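You operate a simulated robot arm through the tools that you are given. There is no shell and no other tool. Be economical: measure what you need, move in short steps, check, and stop when the job is done.

You run a simulated robot arm. Do the job below in one go: nothing can be reset, and whatever is moved stays where it is left.

TASK
Crimp the card's seal on the pouch; put it in the teal tray.
Fine: the seal with the card's number; one stroke, slide in first and out after; fingers out of the crimper; dial stays at S; the pouch ends facing as it lay.
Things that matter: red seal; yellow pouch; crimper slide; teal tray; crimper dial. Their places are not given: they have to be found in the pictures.

It is judged by the outcome, as a careful person would: the job done as asked, and still so three seconds after it is handed in. It fails if anything else is knocked over, pushed out of place, dropped, spilled or broken. A push-on lid holds only when it is set on centred and level and pressed home; a screw cap is set on level and turned clockwise until tight.

THE ROBOT
A 6-joint arm with a two-finger parallel gripper, fixed in place. Base frame: the origin is at the foot of the arm, x ahead of it, y to its left, z up. Lengths are in m, angles in rad, forces in N, time in s.
With the tool pointing down near the work surface it reaches from about 0.36 to 0.76 m from the base axis. Its first joint turns from -1.152 to 1.152 rad. Payload 2.45 kg.
Tool frame: the origin (TCP) lies between the finger pads and is the grasp point; the fingertips stand 0.024 m ahead of it; z points along the fingers, y is the line along which they close. Largest opening 0.068 m; finger width 0.017, thickness 0.01; the body of the gripper, 0.04 by 0.07 m, starts 0.041 m behind the TCP.
Orientation is told as [roll, pitch, yaw] about the base's x, y, z axes, in that order, counted from this pose: with the fingers straight down and closing along the base's y, the tool's x points along the base's -x, its y along +y and its z along -z.

THE INTERFACE
- The arm moves only by the tool apply_moves. Its argument "motion" is one flat list of numbers, 7 for each row, row after row: the gripper command, from -1 (fully open) to 1 (shut), values between in proportion, then the shift along the tool's x, y, z in units of 500 mm (1.0 is 500 mm), then the turn, a rotation vector about the tool's x, y, z in units of 180 degrees (1.0 is 180 degrees). In form: [jaw, x, y, z, wx, wy, wz, jaw, x, y, z, wx, wy, wz, ...]. A call has 1 to 10 rows; each row is the pose to reach, as a shift and turn from the pose commanded when the call began, along the tool's axes at that moment. A call with a number of a shift or a turn outside -1 to 1 is refused whole. Rows are played at 5 a second. More than 0.05 m and 0.15 rad between two rows, or a gripper value outside its range, and nothing of the call is played. A pose out of reach is approached as far as the arm can. The call stops where the force on the tool passes 40 N (or 10 N more than at its start, if that is more) or the arm is blocked; 0.2 s more then pass. Each finger travels about 0.108 m/s and halts on what it meets, pressing with about 21 N; the grip force reading is that of the motor and also rises with nothing between the fingers. The clock runs only during rows and for 0.2 s after the last one: add rows that repeat a pose to give the fingers time. It gives the time, the measured TCP pose, the force on the tool (base axes), the opening and the grip force at its end, in the units of the frame above (readings bear some noise), and new pictures: "show" is both (left out), scene, wrist or none.
- Cameras (640 x 400 px; columns grow to the right, rows downward): "scene" is fixed at [0.171, 0.4218, 1.4552]; the picture's right is [-0.68, -0.74, 0.00], its down [-0.47, 0.43, -0.77] and it looks along [0.57, -0.52, -0.64] (base axes); focal length 338 px, centre (320, 200). "wrist" rides on the gripper at [-0.032, 0, -0.039] in the tool frame; the picture's right is [0.00, -1.00, 0.00], its down [0.97, 0.00, -0.24] and it looks along [0.24, 0.00, 0.97] (tool axes); focal length 218 px, centre (320, 200).
- locate(camera, pixels): for up to 12 pixels [column, row] of the newest picture of that camera ("zoom" is the newest enlarged one), the place [x, y, z] in the base frame of the surface seen there, good to about 0.003 m. It takes no simulated time.
- inspect(camera, box): a new picture of the part [left, top, right, bottom] of that camera's present view, enlarged. It takes no simulated time.
- close_job(): hands the job in; it is judged then, once.

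Go step by step. Measure first, check grasps and placings, and put right what went wrong. The budget is 80 turns and 150 pictures, counting those below and the enlarged ones. Unless the task says otherwise, let go and move clear before handing in, and close with one line.

The tools are called after "Emit:" as name(argument=value, ...) on one line, values as JSON. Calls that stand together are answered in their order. apply_moves: Moves the arm, as the interface text tells. Its arguments: {"type":"object","properties":{"motion":{"type":"array","items":{"type":"number"}},"show":{"type":"string","enum":["both","scene","wrist","none"]}},"required":["motion"]} The other tools are called the same way: locate (camera, pixels) gives the place of the surface under pixels of a picture; inspect (camera, box) takes an enlarged picture of a part of a camera's view; close_job () hands the job in.

At the start:

```text
t: 0.0
eef_pos: [0.4086, 0.1498, 1.2108]
orientation: [0.0, 0.001, 0.0]
wrist_force: [-0.2, 0.9, 0.2]
grip_width: 0.0677
grip_force: 0.0
```

scene: 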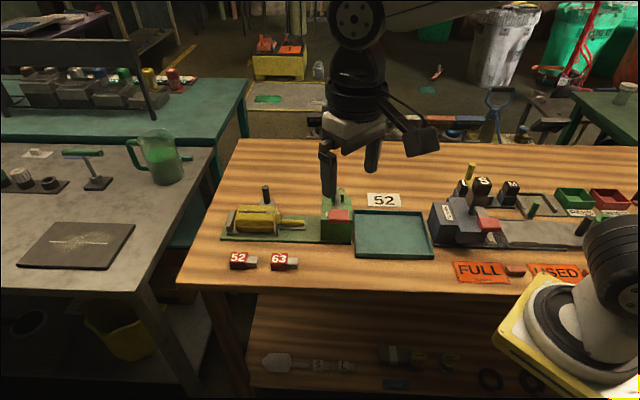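
wrist: 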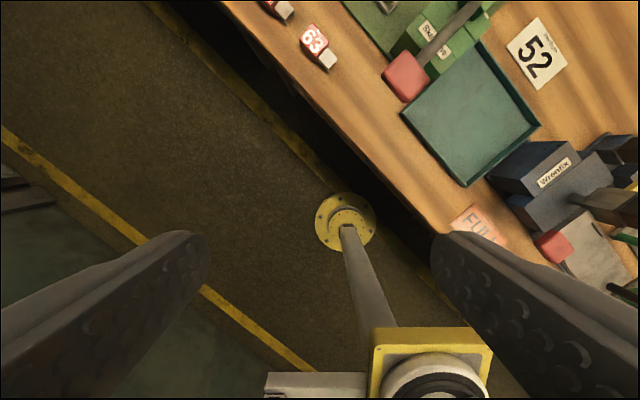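

The scene shows a card "52" at (383,200), seals 52 and 63 at (242,262) and (284,262), a green crimper with the yellow pouch at (258,220), and a teal tray at (390,234). I'll enlarge these first.

Emit:
inspect(camera="scene", box=[210, 170, 370, 280])

Emit:
inspect(camera="scene", box=[340, 160, 640, 290])

Emit:
inspect(camera="wrist", box=[240, 0, 640, 250])

```text
3.64 times, centred on (290, 225) of scene
```

zoom: 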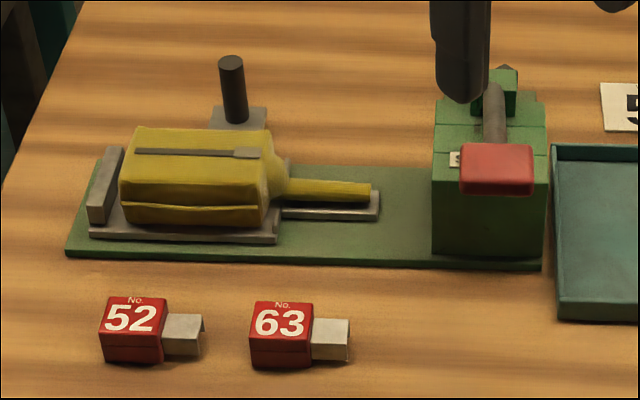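

```text
2.13 times, centred on (490, 225) of scene
```

zoom: 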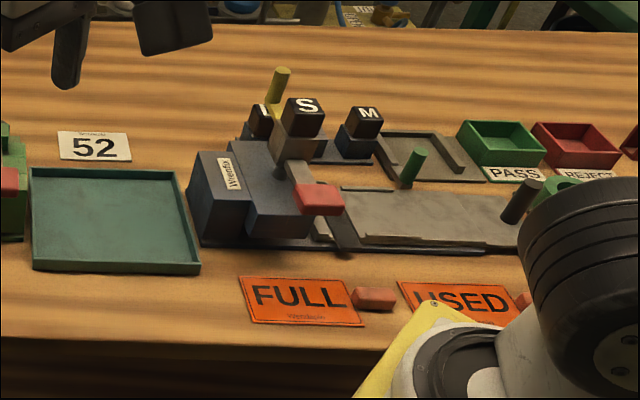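

```text
1.60 times, centred on (440, 125) of wrist
```

zoom: 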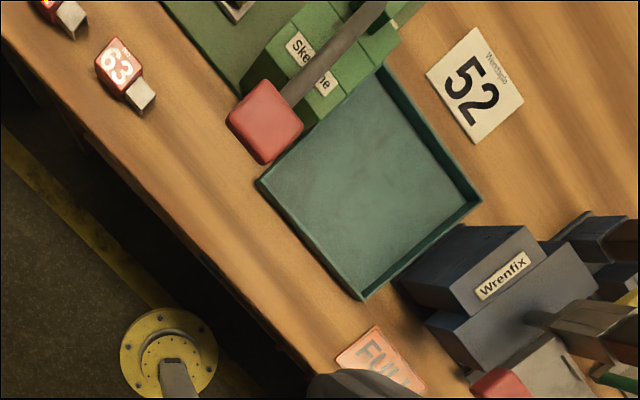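

Two machines are present; the green one holds the yellow pouch in a slide cradle. I'll measure the key points there.

Emit:
inspect(camera="scene", box=[210, 170, 370, 280])

Emit:
locate(camera="zoom", pixels=[[135, 320], [183, 332], [280, 322], [195, 150], [195, 185], [325, 188], [365, 190], [232, 62], [235, 115], [497, 165], [490, 110], [480, 215]])

Emit:
locate(camera="scene", pixels=[[392, 232], [356, 211], [424, 212], [433, 256], [358, 255], [383, 200], [229, 239], [242, 204], [322, 241], [350, 243], [338, 195], [245, 265]])

```text
3.64 times, centred on (290, 225) of scene
```

zoom: 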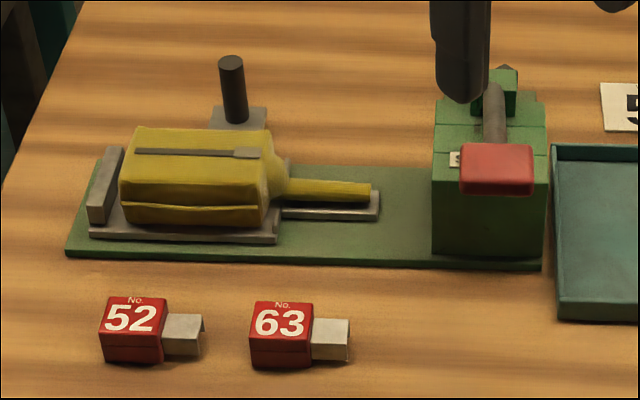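

```text
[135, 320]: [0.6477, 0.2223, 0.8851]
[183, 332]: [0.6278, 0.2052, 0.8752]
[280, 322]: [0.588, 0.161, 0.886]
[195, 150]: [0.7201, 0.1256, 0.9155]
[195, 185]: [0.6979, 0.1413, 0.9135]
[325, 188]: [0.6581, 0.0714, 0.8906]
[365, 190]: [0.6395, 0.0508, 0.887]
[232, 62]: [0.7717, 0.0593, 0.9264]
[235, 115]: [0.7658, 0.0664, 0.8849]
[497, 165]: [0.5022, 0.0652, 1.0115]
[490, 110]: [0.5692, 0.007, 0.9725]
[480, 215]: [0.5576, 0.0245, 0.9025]
```

```text
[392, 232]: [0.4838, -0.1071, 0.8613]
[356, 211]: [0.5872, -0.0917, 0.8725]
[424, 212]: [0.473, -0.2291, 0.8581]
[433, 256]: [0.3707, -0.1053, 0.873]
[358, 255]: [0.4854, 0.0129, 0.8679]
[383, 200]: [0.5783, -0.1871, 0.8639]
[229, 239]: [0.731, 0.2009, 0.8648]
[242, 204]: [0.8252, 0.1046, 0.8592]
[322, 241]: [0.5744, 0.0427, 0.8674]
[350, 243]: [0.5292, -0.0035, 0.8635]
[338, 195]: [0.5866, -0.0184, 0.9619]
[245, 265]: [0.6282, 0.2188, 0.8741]
```

The assembly runs along about (-0.7,-0.7) from the pouch to the crimper head. I'll fly the wrist camera over it to see the dial and the seal shape.

Emit:
apply_moves(motion=[-1, -0.09, 0, 0, 0, 0, 0, -1, -0.18, -0.02, 0, 0, 0, 0, -1, -0.26, -0.04, 0.05, 0, 0, 0, -1, -0.34, -0.06, 0.1, 0, 0, 0, -1, -0.36, -0.1, 0.15, 0, 0, 0, -1, -0.36, -0.1, 0.15, 0, 0, 0])

```text
t: 1.4
eef_pos: [0.5913, 0.1017, 1.1361]
orientation: [-0.002, 0.0, -0.001]
wrist_force: [-0.4, 1.0, 0.6]
grip_width: 0.0679
grip_force: 0.0
```

scene: 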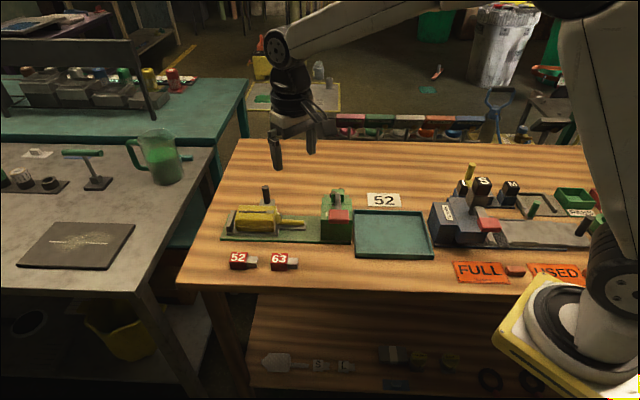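
wrist: 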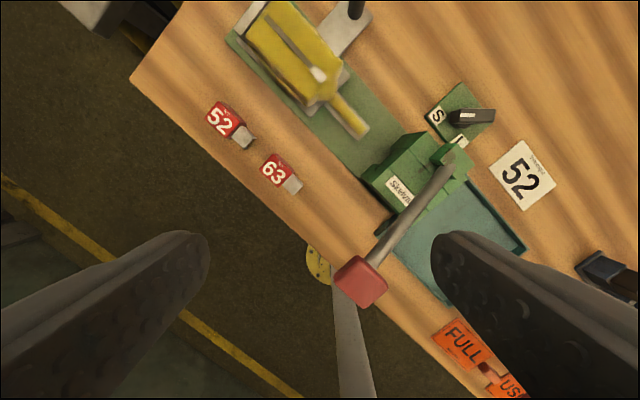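

The dial (S/L) now shows behind the head at (463,112), and the lever runs toward the table front to (362,282). I'll enlarge.

Emit:
inspect(camera="wrist", box=[320, 60, 560, 300])

Emit:
inspect(camera="wrist", box=[190, 0, 430, 200])

Emit:
inspect(camera="scene", box=[290, 170, 370, 260])

Emit:
locate(camera="wrist", pixels=[[363, 285], [405, 215], [445, 155], [218, 120], [245, 137], [285, 40], [340, 105], [362, 130], [355, 10], [475, 117], [437, 117], [400, 165]])

```text
1.67 times, centred on (440, 180) of wrist
```

zoom: 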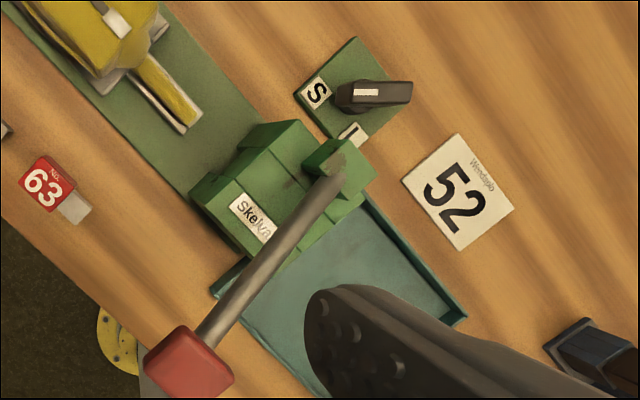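

```text
2.00 times, centred on (310, 100) of wrist
```

zoom: 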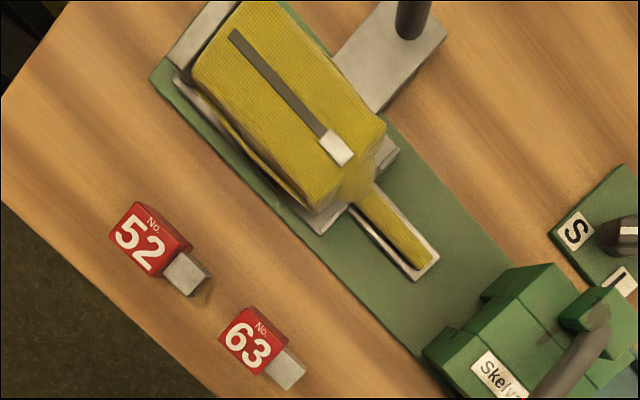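

```text
4.44 times, centred on (330, 215) of scene
```

zoom: 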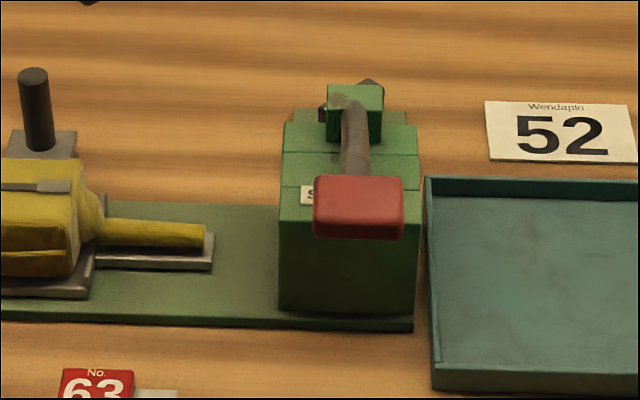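

```text
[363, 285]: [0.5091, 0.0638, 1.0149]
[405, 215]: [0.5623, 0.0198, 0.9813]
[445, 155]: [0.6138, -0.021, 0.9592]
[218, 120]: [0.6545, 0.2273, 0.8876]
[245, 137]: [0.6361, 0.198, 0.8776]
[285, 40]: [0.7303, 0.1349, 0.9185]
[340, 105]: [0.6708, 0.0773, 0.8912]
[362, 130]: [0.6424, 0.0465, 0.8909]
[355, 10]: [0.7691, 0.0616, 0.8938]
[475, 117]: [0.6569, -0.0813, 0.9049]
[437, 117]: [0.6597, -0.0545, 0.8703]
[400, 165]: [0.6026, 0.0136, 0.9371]
```

The dial is at S, and the neck ends near (0.642,0.047,0.89). I need to understand the seal and the crimper mouth, so I'll look closer.

Emit:
inspect(camera="scene", box=[222, 242, 306, 280])

Emit:
inspect(camera="wrist", box=[195, 85, 315, 205])

Emit:
inspect(camera="scene", box=[255, 195, 355, 250])

```text
7.62 times, centred on (264, 261) of scene
```

zoom: 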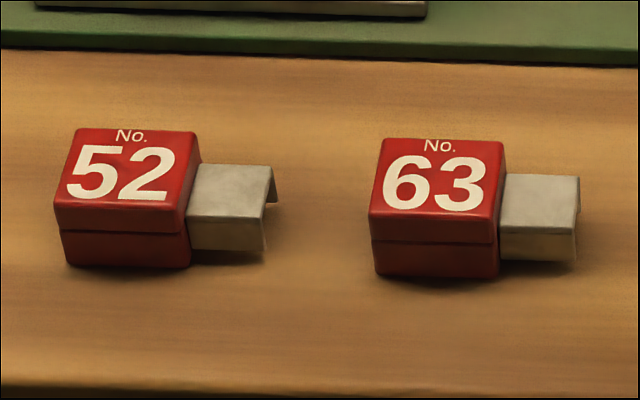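

```text
3.33 times, centred on (255, 145) of wrist
```

zoom: 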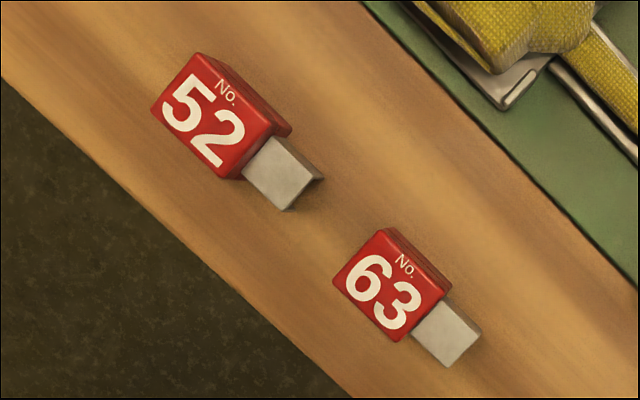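

```text
6.40 times, centred on (305, 222) of scene
```

zoom: 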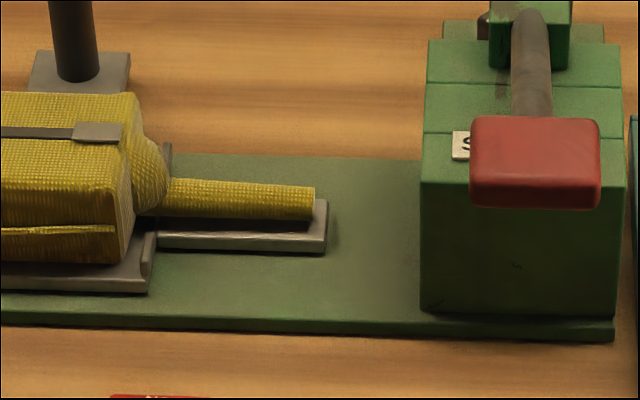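

The seal is a red block with a grey inverted-U saddle along the line of the neck. I'll move above seal 52 with the jaws turned 45° so the tool x runs along the machine line.

Emit:
apply_moves(motion=[-1, -0.014, 0.03, 0.039, 0, 0, -0.036, -1, -0.028, 0.06, 0.078, 0, 0, -0.072, -1, -0.043, 0.09, 0.117, 0, 0, -0.108, -1, -0.057, 0.12, 0.155, 0, 0, -0.144, -1, -0.071, 0.15, 0.194, 0, 0, -0.18, -1, -0.086, 0.18, 0.233, 0, 0, -0.216, -1, -0.1, 0.208, 0.272, 0, 0, -0.25, -1, -0.1, 0.208, 0.272, 0, 0, -0.25])

```text
t: 3.2
eef_pos: [0.639, 0.2031, 1.0031]
orientation: [-0.001, 0.001, 0.787]
wrist_force: [0.2, 0.4, -0.4]
grip_width: 0.068
grip_force: 0.1
```

scene: 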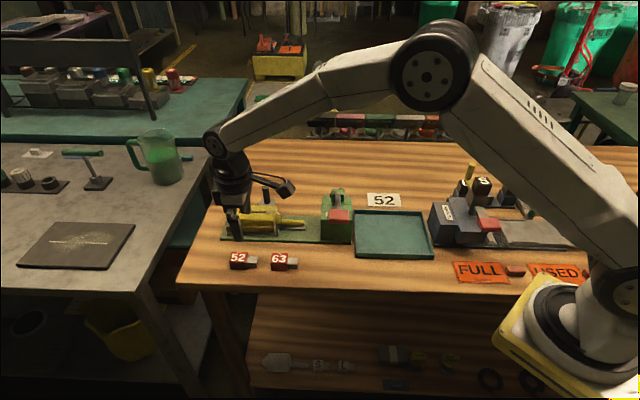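
wrist: 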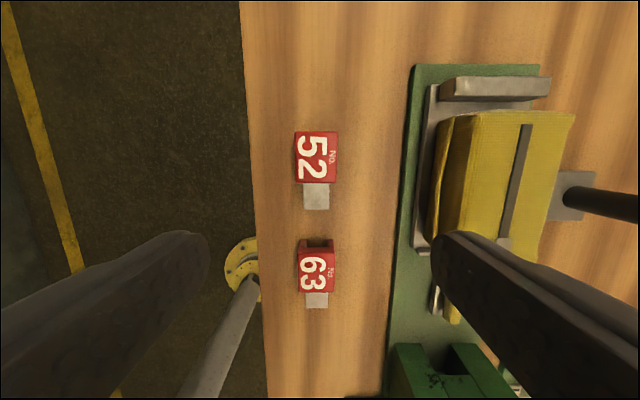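

Aligned with the machine line. I'll enlarge the seals (the red block of 63 shows a hollow at (316,244)) and the crimper mouth at (445,365).

Emit:
inspect(camera="wrist", box=[270, 110, 370, 320])

Emit:
inspect(camera="wrist", box=[370, 240, 530, 400])

Emit:
locate(camera="wrist", pixels=[[296, 133], [336, 133], [297, 180], [335, 180], [316, 188], [316, 206], [305, 198], [327, 198], [316, 135], [316, 175]])

```text
1.90 times, centred on (320, 215) of wrist
```

zoom: 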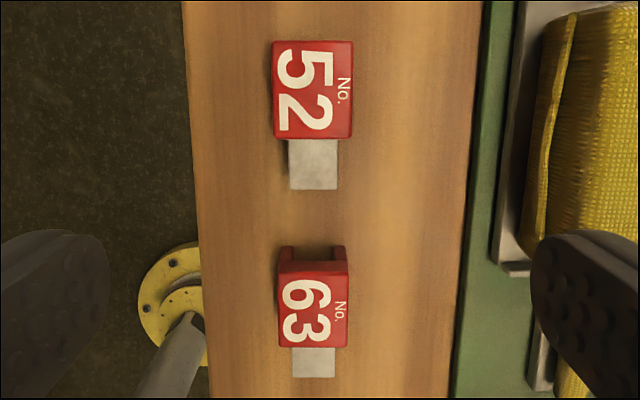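

```text
2.50 times, centred on (450, 320) of wrist
```

zoom: 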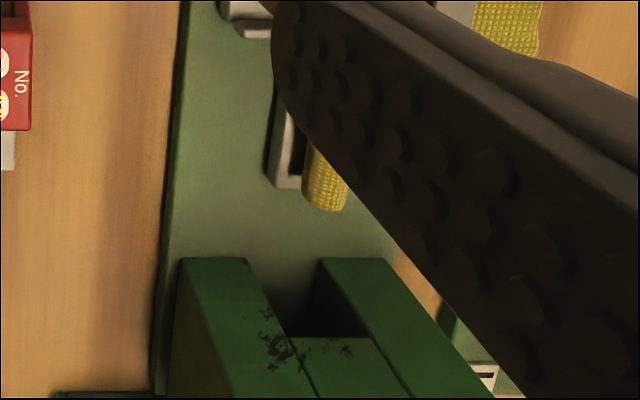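

```text
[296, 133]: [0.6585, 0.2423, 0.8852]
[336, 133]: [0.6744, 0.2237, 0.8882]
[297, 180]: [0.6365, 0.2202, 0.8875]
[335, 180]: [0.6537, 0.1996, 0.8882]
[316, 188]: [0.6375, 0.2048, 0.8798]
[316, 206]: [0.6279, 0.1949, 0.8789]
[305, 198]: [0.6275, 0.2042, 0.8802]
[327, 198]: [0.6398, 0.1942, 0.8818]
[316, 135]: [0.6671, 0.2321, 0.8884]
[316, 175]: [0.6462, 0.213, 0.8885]
```

The seals are saddles, open below, that sit over the neck as they lie (grey toward the crimper). Before grasping I'll hover over the neck to measure it with the same alignment.

Emit:
apply_moves(motion=[-1, 0.037, -0.055, 0, 0, 0, 0, -1, 0.073, -0.11, 0, 0, 0, 0, -1, 0.11, -0.165, 0, 0, 0, 0, -1, 0.146, -0.219, 0, 0, 0, 0, -1, 0.146, -0.219, 0, 0, 0, 0], show="wrist")

Emit:
inspect(camera="wrist", box=[220, 100, 420, 300])

```text
t: 4.4
eef_pos: [0.6661, 0.078, 1.0006]
orientation: [0.001, 0.001, 0.786]
wrist_force: [0.3, -0.8, 0.0]
grip_width: 0.068
grip_force: 0.0
```

wrist: 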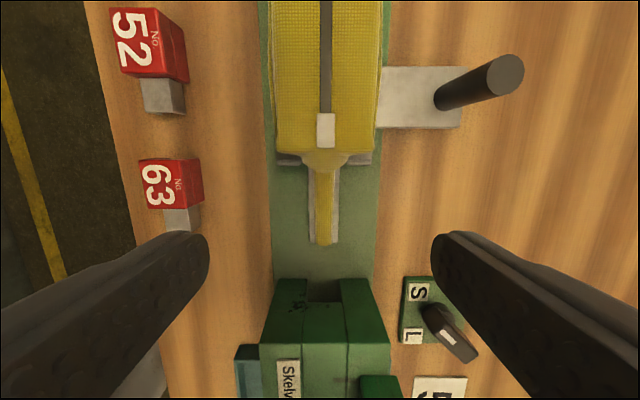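

```text
2.00 times, centred on (320, 200) of wrist
```

zoom: 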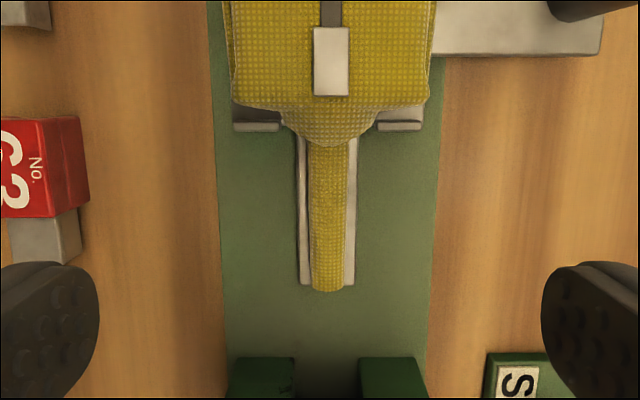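

Everything's well visible. I'll measure the neck edges, tip, rail, crimper mouth and the slide post.

Emit:
locate(camera="zoom", pixels=[[327, 155], [327, 200], [327, 250], [327, 284], [304, 230], [349, 230], [327, 120], [262, 380], [390, 380], [327, 385], [260, 250], [402, 126]])

Emit:
locate(camera="wrist", pixels=[[507, 75], [446, 96], [420, 100], [378, 70], [325, 60], [262, 345], [390, 345], [288, 290], [358, 290], [322, 320], [375, 385], [440, 330]])

```text
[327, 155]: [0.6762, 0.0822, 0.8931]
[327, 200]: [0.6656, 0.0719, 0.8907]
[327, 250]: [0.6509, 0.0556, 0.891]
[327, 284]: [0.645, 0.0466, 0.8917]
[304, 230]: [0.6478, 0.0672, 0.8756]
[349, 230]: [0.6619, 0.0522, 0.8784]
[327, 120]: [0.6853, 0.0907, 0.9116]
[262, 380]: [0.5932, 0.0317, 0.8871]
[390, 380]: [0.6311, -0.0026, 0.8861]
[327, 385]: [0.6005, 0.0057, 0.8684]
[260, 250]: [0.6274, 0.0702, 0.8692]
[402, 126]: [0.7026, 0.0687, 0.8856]
```

```text
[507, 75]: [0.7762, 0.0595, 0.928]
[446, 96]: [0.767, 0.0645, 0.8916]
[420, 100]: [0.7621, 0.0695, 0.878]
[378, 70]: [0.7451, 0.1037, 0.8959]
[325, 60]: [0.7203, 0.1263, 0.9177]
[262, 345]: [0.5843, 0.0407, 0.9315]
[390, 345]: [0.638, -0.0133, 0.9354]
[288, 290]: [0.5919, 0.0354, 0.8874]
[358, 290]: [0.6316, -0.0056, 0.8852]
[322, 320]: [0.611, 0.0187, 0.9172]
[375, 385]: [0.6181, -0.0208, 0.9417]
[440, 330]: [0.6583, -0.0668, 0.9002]
```

From the image: seal 52's red block is 33 mm long and grey 22 mm; the neck is about 54 mm free, so the seal covers it whole, as it lies. I'll return over seal 52 and descend partway to check alignment.

Emit:
apply_moves(motion=[-1, -0.048, 0.056, 0, 0, 0, 0, -1, -0.097, 0.112, 0, 0, 0, 0, -1, -0.145, 0.168, 0, 0, 0, 0, -1, -0.194, 0.225, 0, 0, 0, 0, -1, -0.194, 0.225, 0.08, 0, 0, 0, -1, -0.194, 0.225, 0.12, 0, 0, 0, -1, -0.194, 0.225, 0.12, 0, 0, 0])

```text
t: 6.0
eef_pos: [0.6562, 0.2234, 0.9394]
orientation: [-0.001, -0.001, 0.786]
wrist_force: [0.0, 0.1, -0.3]
grip_width: 0.068
grip_force: 0.1
```

scene: 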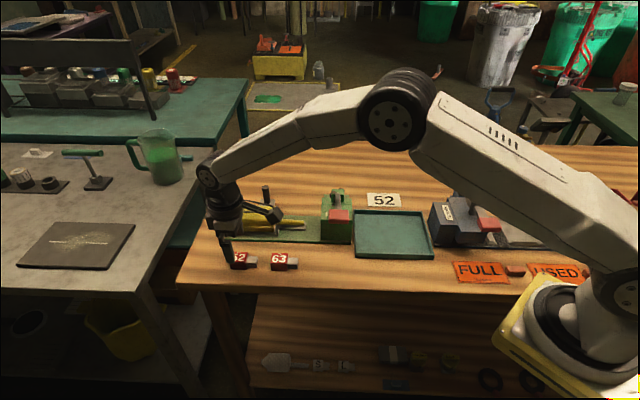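
wrist: 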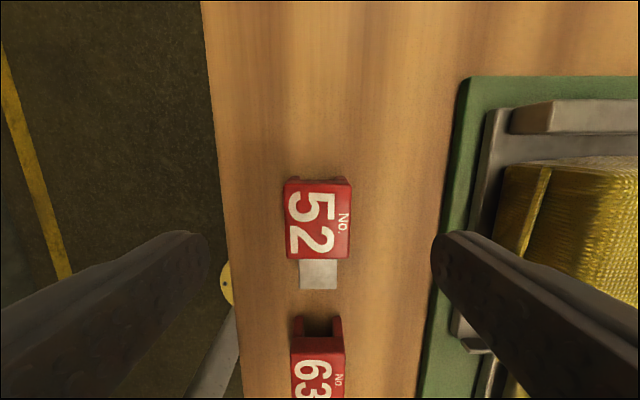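

Seal is centred under the TCP (red rows 181–258, col 317). Descend to grip the red block's upper part and close.

Emit:
apply_moves(motion=[-1, 0, 0.002, 0.045, 0, 0, 0, -1, 0, 0.002, 0.09, 0, 0, 0, -1, 0, 0.002, 0.09, 0, 0, 0, 1, 0, 0.002, 0.09, 0, 0, 0, 1, 0, 0.002, 0.09, 0, 0, 0, 1, 0, 0.002, 0.09, 0, 0, 0, 1, 0, 0.002, 0.09, 0, 0, 0], show="wrist")

```text
t: 7.6
eef_pos: [0.6534, 0.2233, 0.8965]
orientation: [-0.001, 0.001, 0.785]
wrist_force: [-1.0, 0.6, -0.4]
grip_width: 0.0291
grip_force: 21.2
```

wrist: 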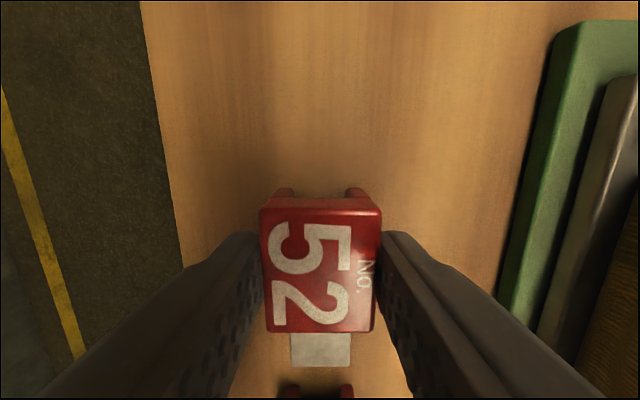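

Seal is gripped (29 mm, 21 N), centred in the jaws. Lift and carry it above the neck, then check.

Emit:
apply_moves(motion=[1, 0, 0, -0.07, 0, 0, 0, 1, 0, 0, -0.14, 0, 0, 0, 1, 0, 0, -0.2, 0, 0, 0, 1, 0.05, -0.058, -0.2, 0, 0, 0, 1, 0.1, -0.116, -0.2, 0, 0, 0, 1, 0.15, -0.174, -0.2, 0, 0, 0, 1, 0.202, -0.232, -0.2, 0, 0, 0, 1, 0.202, -0.232, -0.15, 0, 0, 0, 1, 0.202, -0.232, -0.15, 0, 0, 0])

Emit:
inspect(camera="scene", box=[230, 160, 350, 250])

Emit:
inspect(camera="wrist", box=[220, 120, 420, 400])

```text
t: 9.6
eef_pos: [0.6648, 0.0704, 0.9699]
orientation: [0.0, 0.0, 0.786]
wrist_force: [0.3, -0.2, 0.6]
grip_width: 0.029
grip_force: 21.1
```

scene: 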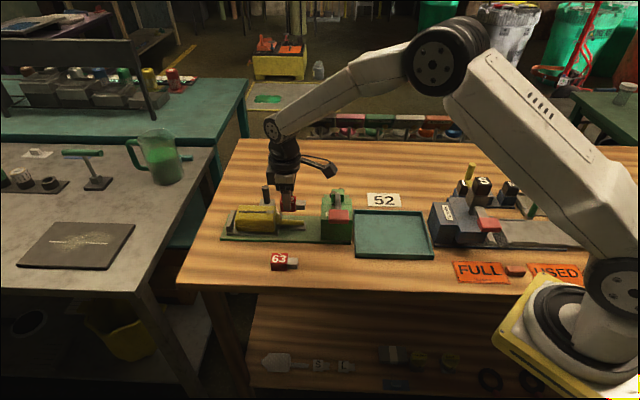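
wrist: 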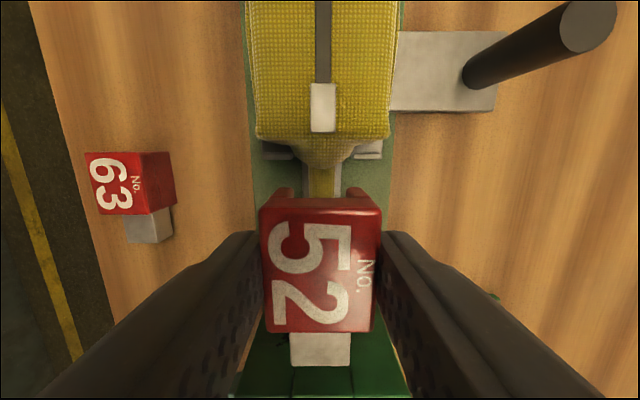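

```text
4.44 times, centred on (290, 205) of scene
```

zoom: 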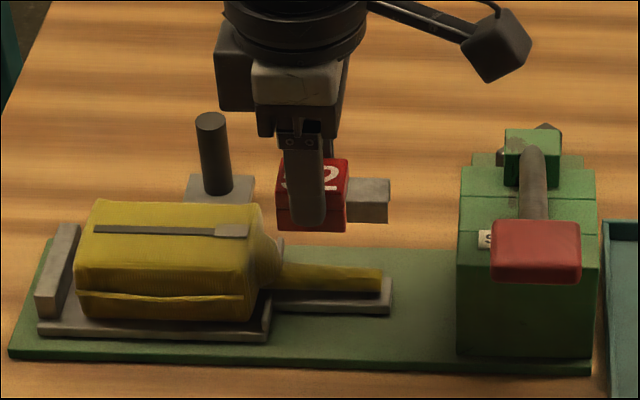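

```text
1.43 times, centred on (320, 260) of wrist
```

zoom: 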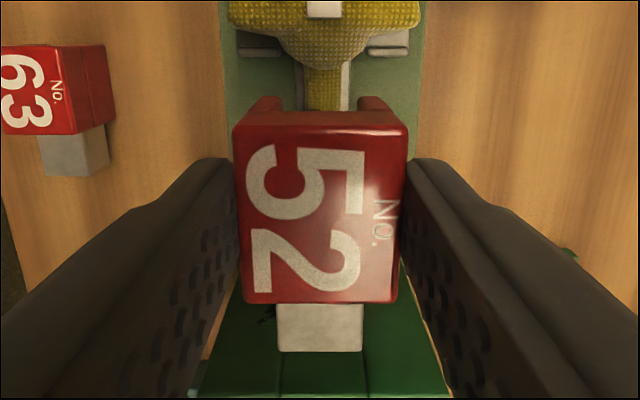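

Seal is about 1.6 mm left of the neck axis (neck col ≈323 vs seal 320). I'll correct that and come down to just above the neck for a check.

Emit:
apply_moves(motion=[1, -0.003, -0.0034, 0.03, 0, 0, 0, 1, -0.003, -0.0034, 0.06, 0, 0, 0, 1, -0.003, -0.0034, 0.074, 0, 0, 0, 1, -0.003, -0.0034, 0.074, 0, 0, 0], show="wrist")

Emit:
inspect(camera="scene", box=[250, 180, 330, 240])

Emit:
inspect(camera="wrist", box=[240, 100, 400, 260])

```text
t: 10.6
eef_pos: [0.6659, 0.0697, 0.9325]
orientation: [0.0, -0.002, 0.784]
wrist_force: [-0.2, -0.6, -0.6]
grip_width: 0.0291
grip_force: 21.3
```

wrist: 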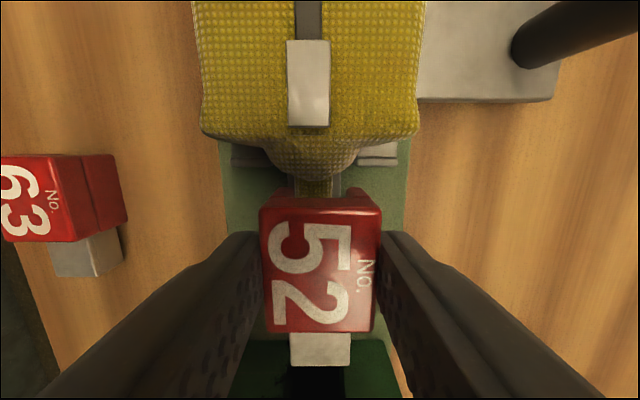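

```text
6.67 times, centred on (290, 210) of scene
```

zoom: 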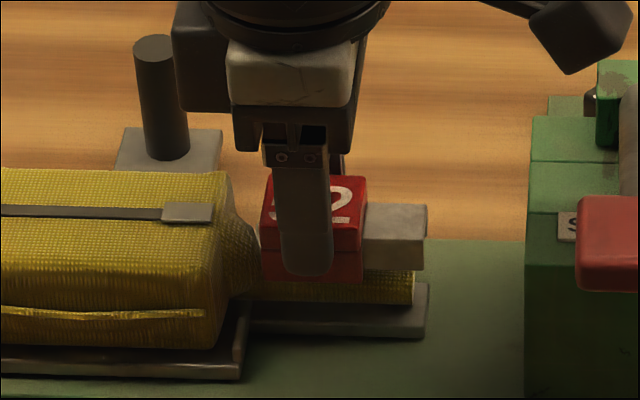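

```text
2.50 times, centred on (320, 180) of wrist
```

zoom: 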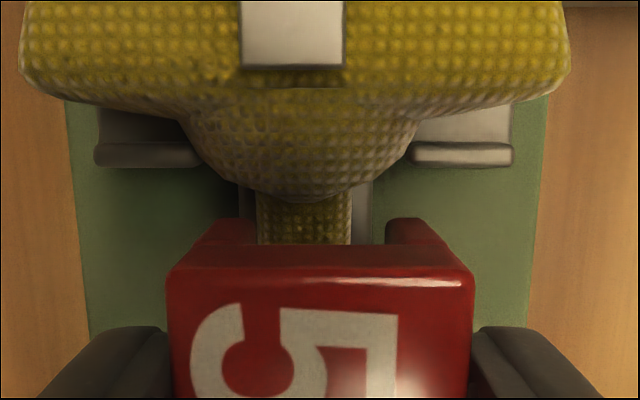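

Now the slot centre is at zoom col 321 and the neck at 304, so the seal is ~2.5 mm off the other way. Shift +2.5 mm in tool y, and re-check before lowering.

Emit:
apply_moves(motion=[1, 0, 0.005, 0, 0, 0, 0, 1, 0, 0.005, 0.006, 0, 0, 0, 1, 0, 0.005, 0.006, 0, 0, 0, 1, 0, 0.005, 0.006, 0, 0, 0], show="none")

Emit:
inspect(camera="wrist", box=[256, 120, 384, 200])

```text
t: 11.6
eef_pos: [0.6647, 0.0708, 0.9295]
orientation: [0.0, 0.0, 0.784]
wrist_force: [0.0, 0.8, 0.2]
grip_width: 0.029
grip_force: 21.0
```

```text
5.00 times, centred on (320, 160) of wrist
```

zoom: 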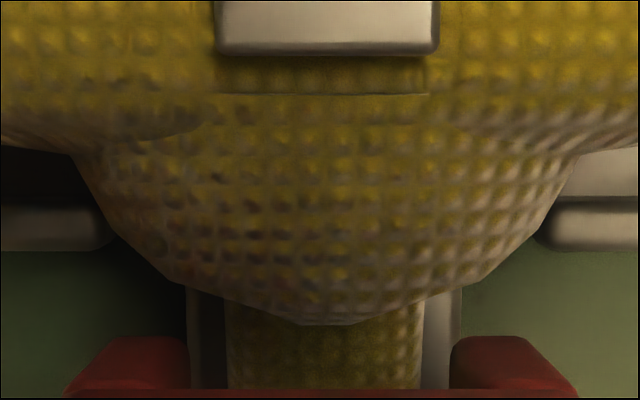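

The neck (325) is now within 0.5 mm of the slot centre (319). Lower gently in small steps.

Emit:
apply_moves(motion=[1, 0, -0.001, 0.006, 0, 0, 0, 1, 0, -0.001, 0.012, 0, 0, 0, 1, 0, -0.001, 0.018, 0, 0, 0, 1, 0, -0.001, 0.022, 0, 0, 0, 1, 0, -0.001, 0.022, 0, 0, 0], show="wrist")

Emit:
inspect(camera="scene", box=[250, 180, 330, 240])

```text
t: 12.8
eef_pos: [0.6666, 0.0711, 0.9192]
orientation: [0.001, 0.0, 0.785]
wrist_force: [0.0, 0.7, -0.4]
grip_width: 0.0293
grip_force: 21.0
```

wrist: 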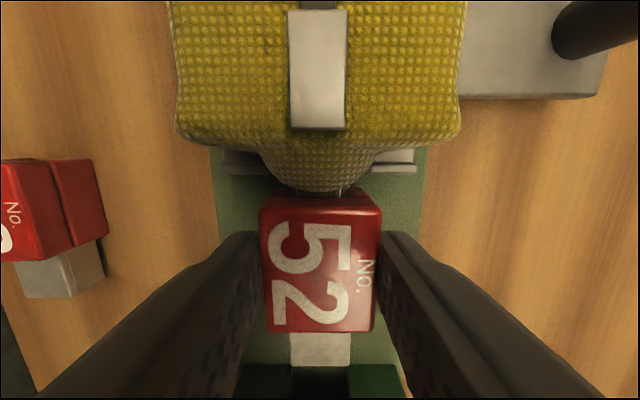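

```text
6.67 times, centred on (290, 210) of scene
```

zoom: 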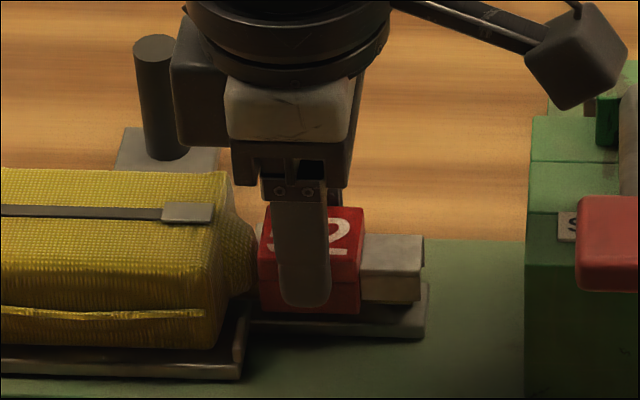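

The saddle is straddling the neck with no contact force. Continue down until it seats.

Emit:
apply_moves(motion=[1, 0, 0, 0.004, 0, 0, 0, 1, 0, 0, 0.008, 0, 0, 0, 1, 0, 0, 0.011, 0, 0, 0, 1, 0, 0, 0.011, 0, 0, 0], show="none")

Emit:
inspect(camera="scene", box=[250, 180, 330, 240])

```text
t: 13.8
eef_pos: [0.6654, 0.0727, 0.9122]
orientation: [0.0, 0.0, 0.785]
wrist_force: [-0.1, -0.1, 0.0]
grip_width: 0.0294
grip_force: 20.8
```

```text
6.67 times, centred on (290, 210) of scene
```

zoom: 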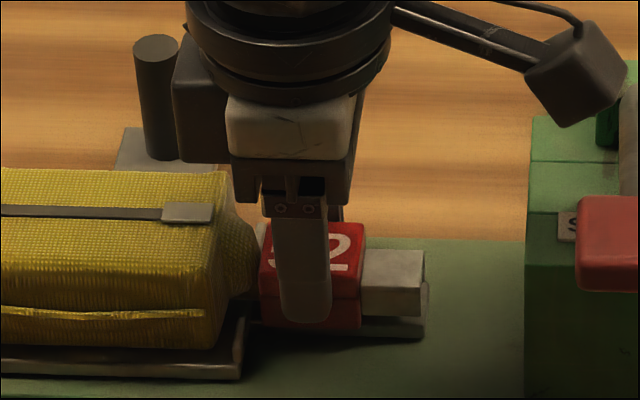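

Grey legs are almost on the rail; continue in fine steps watching force.

Emit:
apply_moves(motion=[1, 0, 0, 0.003, 0, 0, 0, 1, 0, 0, 0.006, 0, 0, 0, 1, 0, 0, 0.006, 0, 0, 0], show="none")

Emit:
inspect(camera="scene", box=[250, 180, 330, 240])

```text
t: 14.6
eef_pos: [0.6653, 0.0733, 0.9119]
orientation: [-0.005, -0.004, 0.785]
wrist_force: [-2.7, -2.7, 19.7]
grip_width: 0.0294
grip_force: 20.8
```

```text
6.67 times, centred on (290, 210) of scene
```

zoom: 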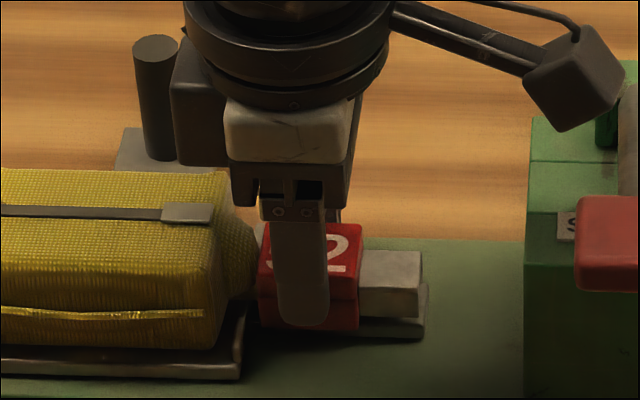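

Contact at 19.7 N: seated. Ease off, open, and rise to check.

Emit:
apply_moves(motion=[1, 0, 0, -0.005, 0, 0, 0, 1, 0, 0, -0.005, 0, 0, 0, -0.3, 0, 0, -0.005, 0, 0, 0, -0.3, 0, 0, -0.005, 0, 0, 0, -0.3, 0, 0, -0.04, 0, 0, 0, -0.3, 0, 0, -0.1, 0, 0, 0, -1, -0.02, 0, -0.17, 0, 0, 0, -1, -0.02, 0, -0.17, 0, 0, 0], show="wrist")

Emit:
inspect(camera="scene", box=[250, 180, 330, 240])

```text
t: 16.4
eef_pos: [0.6705, 0.0811, 0.9977]
orientation: [-0.001, 0.0, 0.785]
wrist_force: [-0.6, 0.0, -0.2]
grip_width: 0.068
grip_force: 0.1
```

wrist: 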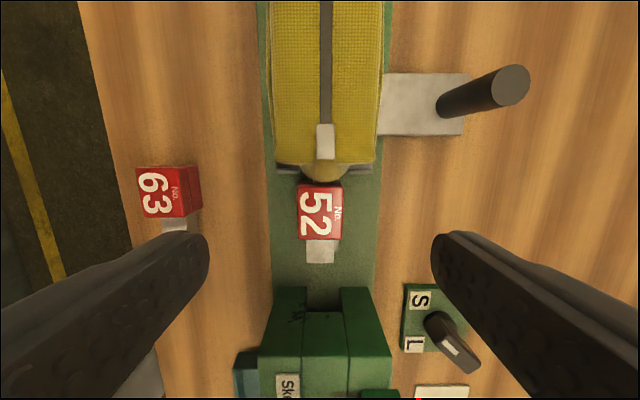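

```text
6.67 times, centred on (290, 210) of scene
```

zoom: 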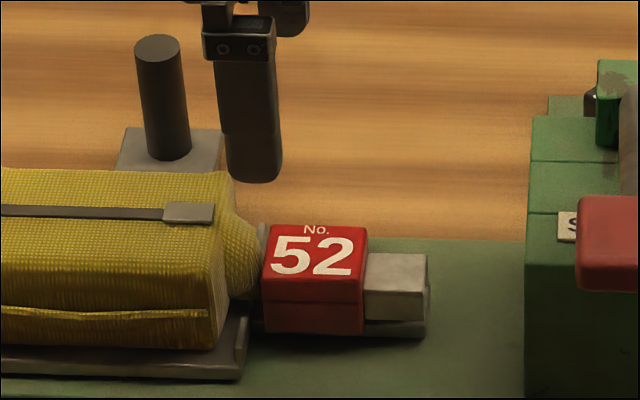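

The seal sits on the neck. I'll zoom in to check seal centring and the crimper mouth.

Emit:
inspect(camera="wrist", box=[256, 150, 384, 230])

Emit:
inspect(camera="wrist", box=[240, 230, 400, 330])

```text
5.00 times, centred on (320, 190) of wrist
```

zoom: 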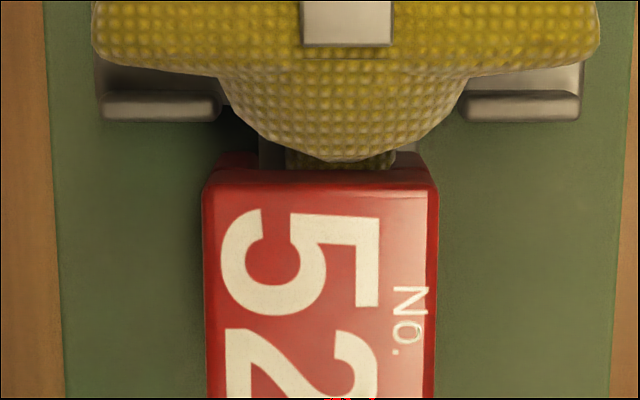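

```text
4.00 times, centred on (320, 280) of wrist
```

zoom: 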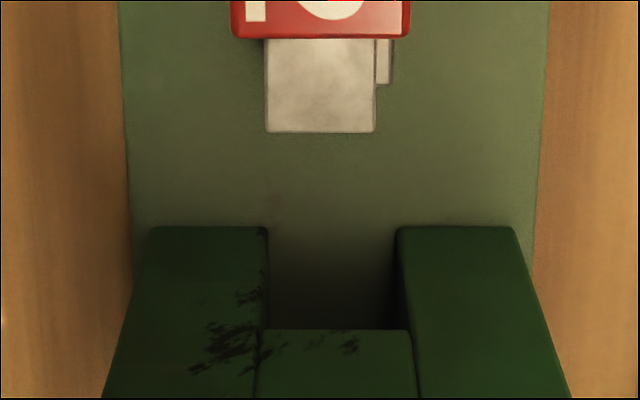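

The seal sits ~2.5 mm to the left of the neck axis (red centre 320, neck 340 in the 5x view), which could foul the crimper slot. I'll regrip it, raise it a little, shift it, and check.

Emit:
apply_moves(motion=[-1, 0.02, 0, 0.08, 0, 0, 0, -1, 0.02, 0, 0.14, 0, 0, 0, -1, 0.02, 0, 0.17, 0, 0, 0, -1, 0.02, 0, 0.17, 0, 0, 0, 1, 0.02, 0, 0.17, 0, 0, 0, 1, 0.02, 0, 0.17, 0, 0, 0, 1, 0.02, 0, 0.17, 0, 0, 0, 1, 0.02, 0, 0.16, 0, 0, 0, 1, 0.02, 0, 0.16, 0, 0, 0], show="wrist")

Emit:
inspect(camera="wrist", box=[192, 120, 448, 280])

```text
t: 18.4
eef_pos: [0.6633, 0.0722, 0.9158]
orientation: [0.001, 0.001, 0.785]
wrist_force: [0.2, -0.1, -0.5]
grip_width: 0.0294
grip_force: 21.3
```

wrist: 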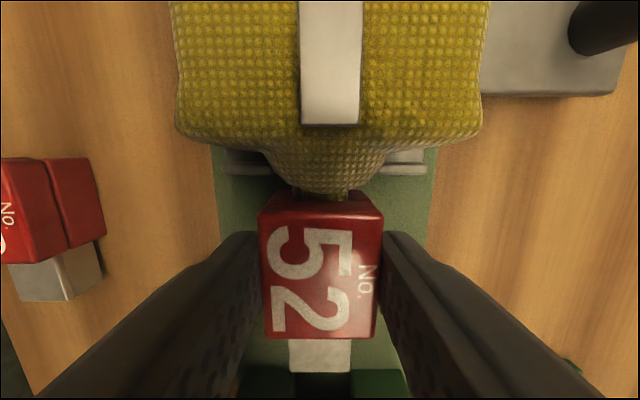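

```text
2.50 times, centred on (320, 200) of wrist
```

zoom: 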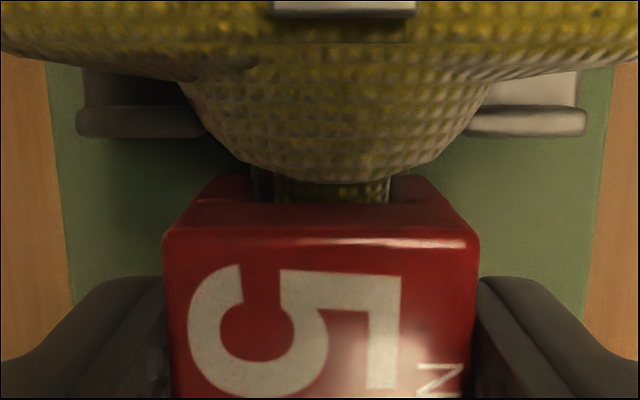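

Neck 332 vs slot centre 321 here: about 1.2 mm. Shift −1.3 mm in tool y and look again.

Emit:
apply_moves(motion=[1, 0, -0.0026, 0, 0, 0, 0, 1, 0, -0.0026, 0, 0, 0, 0, 1, 0, -0.0026, 0, 0, 0, 0], show="none")

Emit:
inspect(camera="wrist", box=[192, 120, 448, 280])

```text
t: 19.2
eef_pos: [0.6651, 0.0721, 0.9149]
orientation: [0.0, 0.001, 0.785]
wrist_force: [0.0, -0.2, -0.4]
grip_width: 0.029
grip_force: 21.2
```

```text
2.50 times, centred on (320, 200) of wrist
```

zoom: 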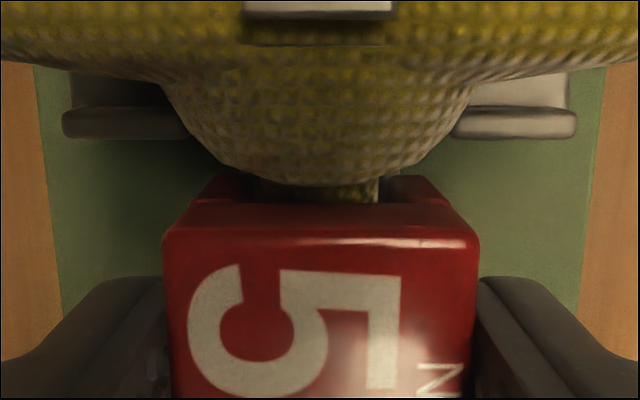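

Centred within 0.5 mm now (neck ≈317, slot ≈320, cradle plates centred 320). Lower to seat, release, rise.

Emit:
apply_moves(motion=[1, 0, 0.0004, 0.005, 0, 0, 0, 1, 0, 0.0004, 0.008, 0, 0, 0, 1, 0, 0.0004, 0.008, 0, 0, 0, -0.3, 0, 0.0004, 0.007, 0, 0, 0, -0.3, 0, 0.0004, 0.007, 0, 0, 0, -0.3, 0, 0.0004, -0.04, 0, 0, 0, -0.3, 0, 0.0004, -0.1, 0, 0, 0, -1, -0.02, 0, -0.17, 0, 0, 0, -1, -0.02, 0, -0.17, 0, 0, 0], show="wrist")

Emit:
inspect(camera="wrist", box=[240, 140, 400, 240])

Emit:
inspect(camera="wrist", box=[240, 230, 400, 330])

Emit:
inspect(camera="scene", box=[230, 180, 350, 250])

```text
t: 21.2
eef_pos: [0.6728, 0.081, 1.0007]
orientation: [-0.001, 0.002, 0.785]
wrist_force: [-0.2, 0.0, 0.2]
grip_width: 0.0681
grip_force: 0.1
```

wrist: 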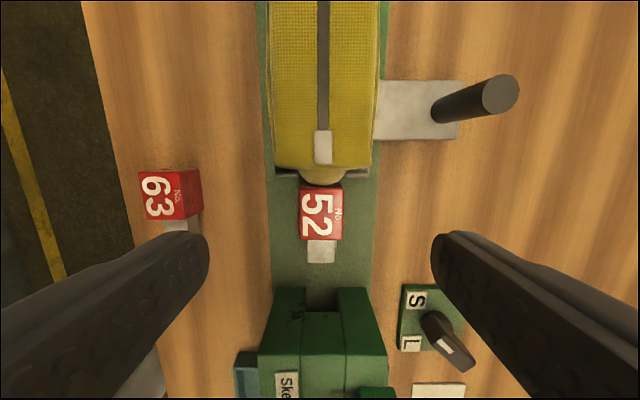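

```text
4.00 times, centred on (320, 190) of wrist
```

zoom: 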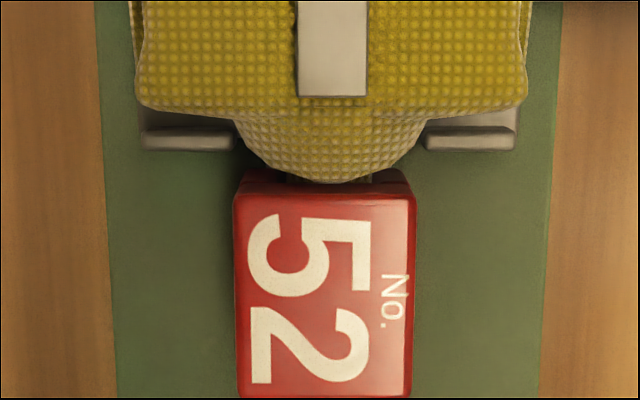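

```text
4.00 times, centred on (320, 280) of wrist
```

zoom: 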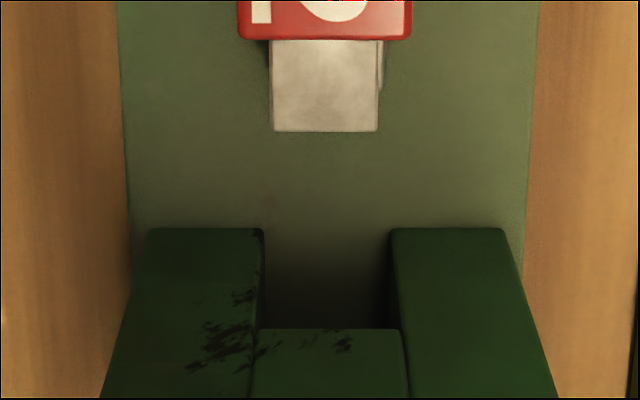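

```text
5.33 times, centred on (290, 215) of scene
```

zoom: 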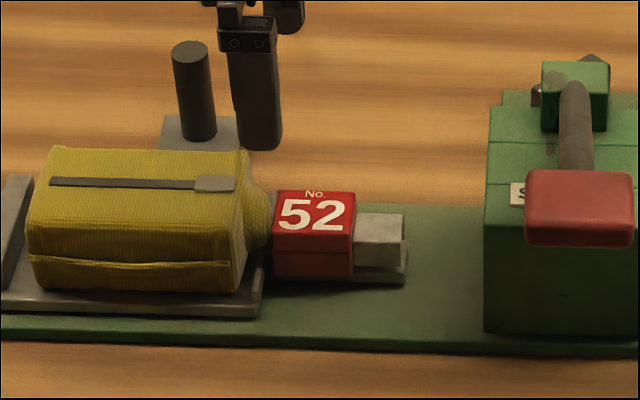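

The seal is centred within a millimetre of the neck, grey facing the crimper slot. Next I'll go over the slide post (top at (500,95), about (0.774,0.06)) and check whether it is in reach.

Emit:
apply_moves(motion=[-1, -0.037, -0.057, 0, 0, 0, 0, -1, -0.075, -0.115, 0, 0, 0, 0, -1, -0.112, -0.172, 0, 0, 0, 0, -1, -0.112, -0.172, 0.04, 0, 0, 0, -1, -0.112, -0.172, 0.04, 0, 0, 0])

```text
t: 22.4
eef_pos: [0.7702, 0.0563, 0.9814]
orientation: [-0.001, -0.001, 0.786]
wrist_force: [-0.3, 0.2, 0.1]
grip_width: 0.0682
grip_force: 0.1
out of reach, approached as far as the arm can: row 3, 4, 5
```

scene: 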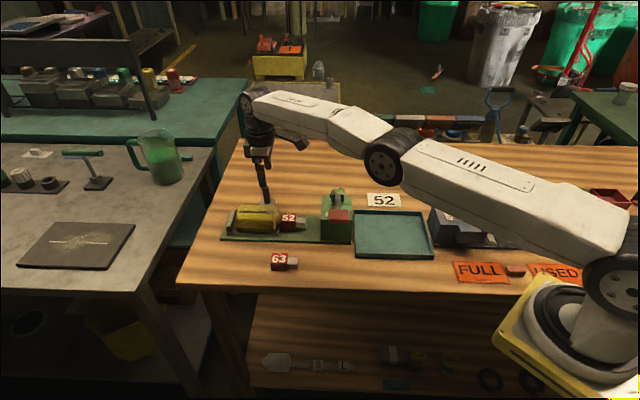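
wrist: 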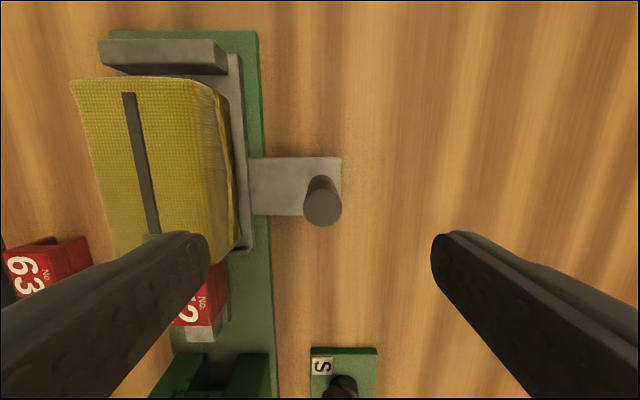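

The post is just ~5 mm past the straight-down reach (post at (321,207)). I'll tilt the fingers 0.2 rad outward about tool y to gain reach and re-check.

Emit:
apply_moves(motion=[-1, 0, 0, 0, 0, -0.032, 0, -1, 0, 0, 0, 0, -0.064, 0, -1, 0, 0, 0, 0, -0.064, 0], show="wrist")

```text
t: 23.2
eef_pos: [0.7696, 0.0571, 0.9807]
orientation: [-0.001, -0.203, 0.785]
wrist_force: [0.8, 0.1, 0.0]
grip_width: 0.068
grip_force: 0.2
```

wrist: 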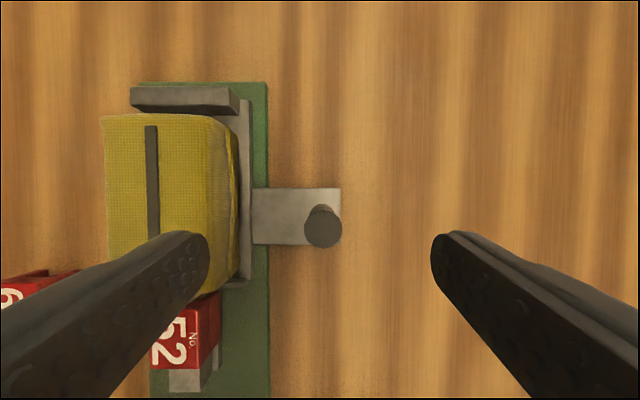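

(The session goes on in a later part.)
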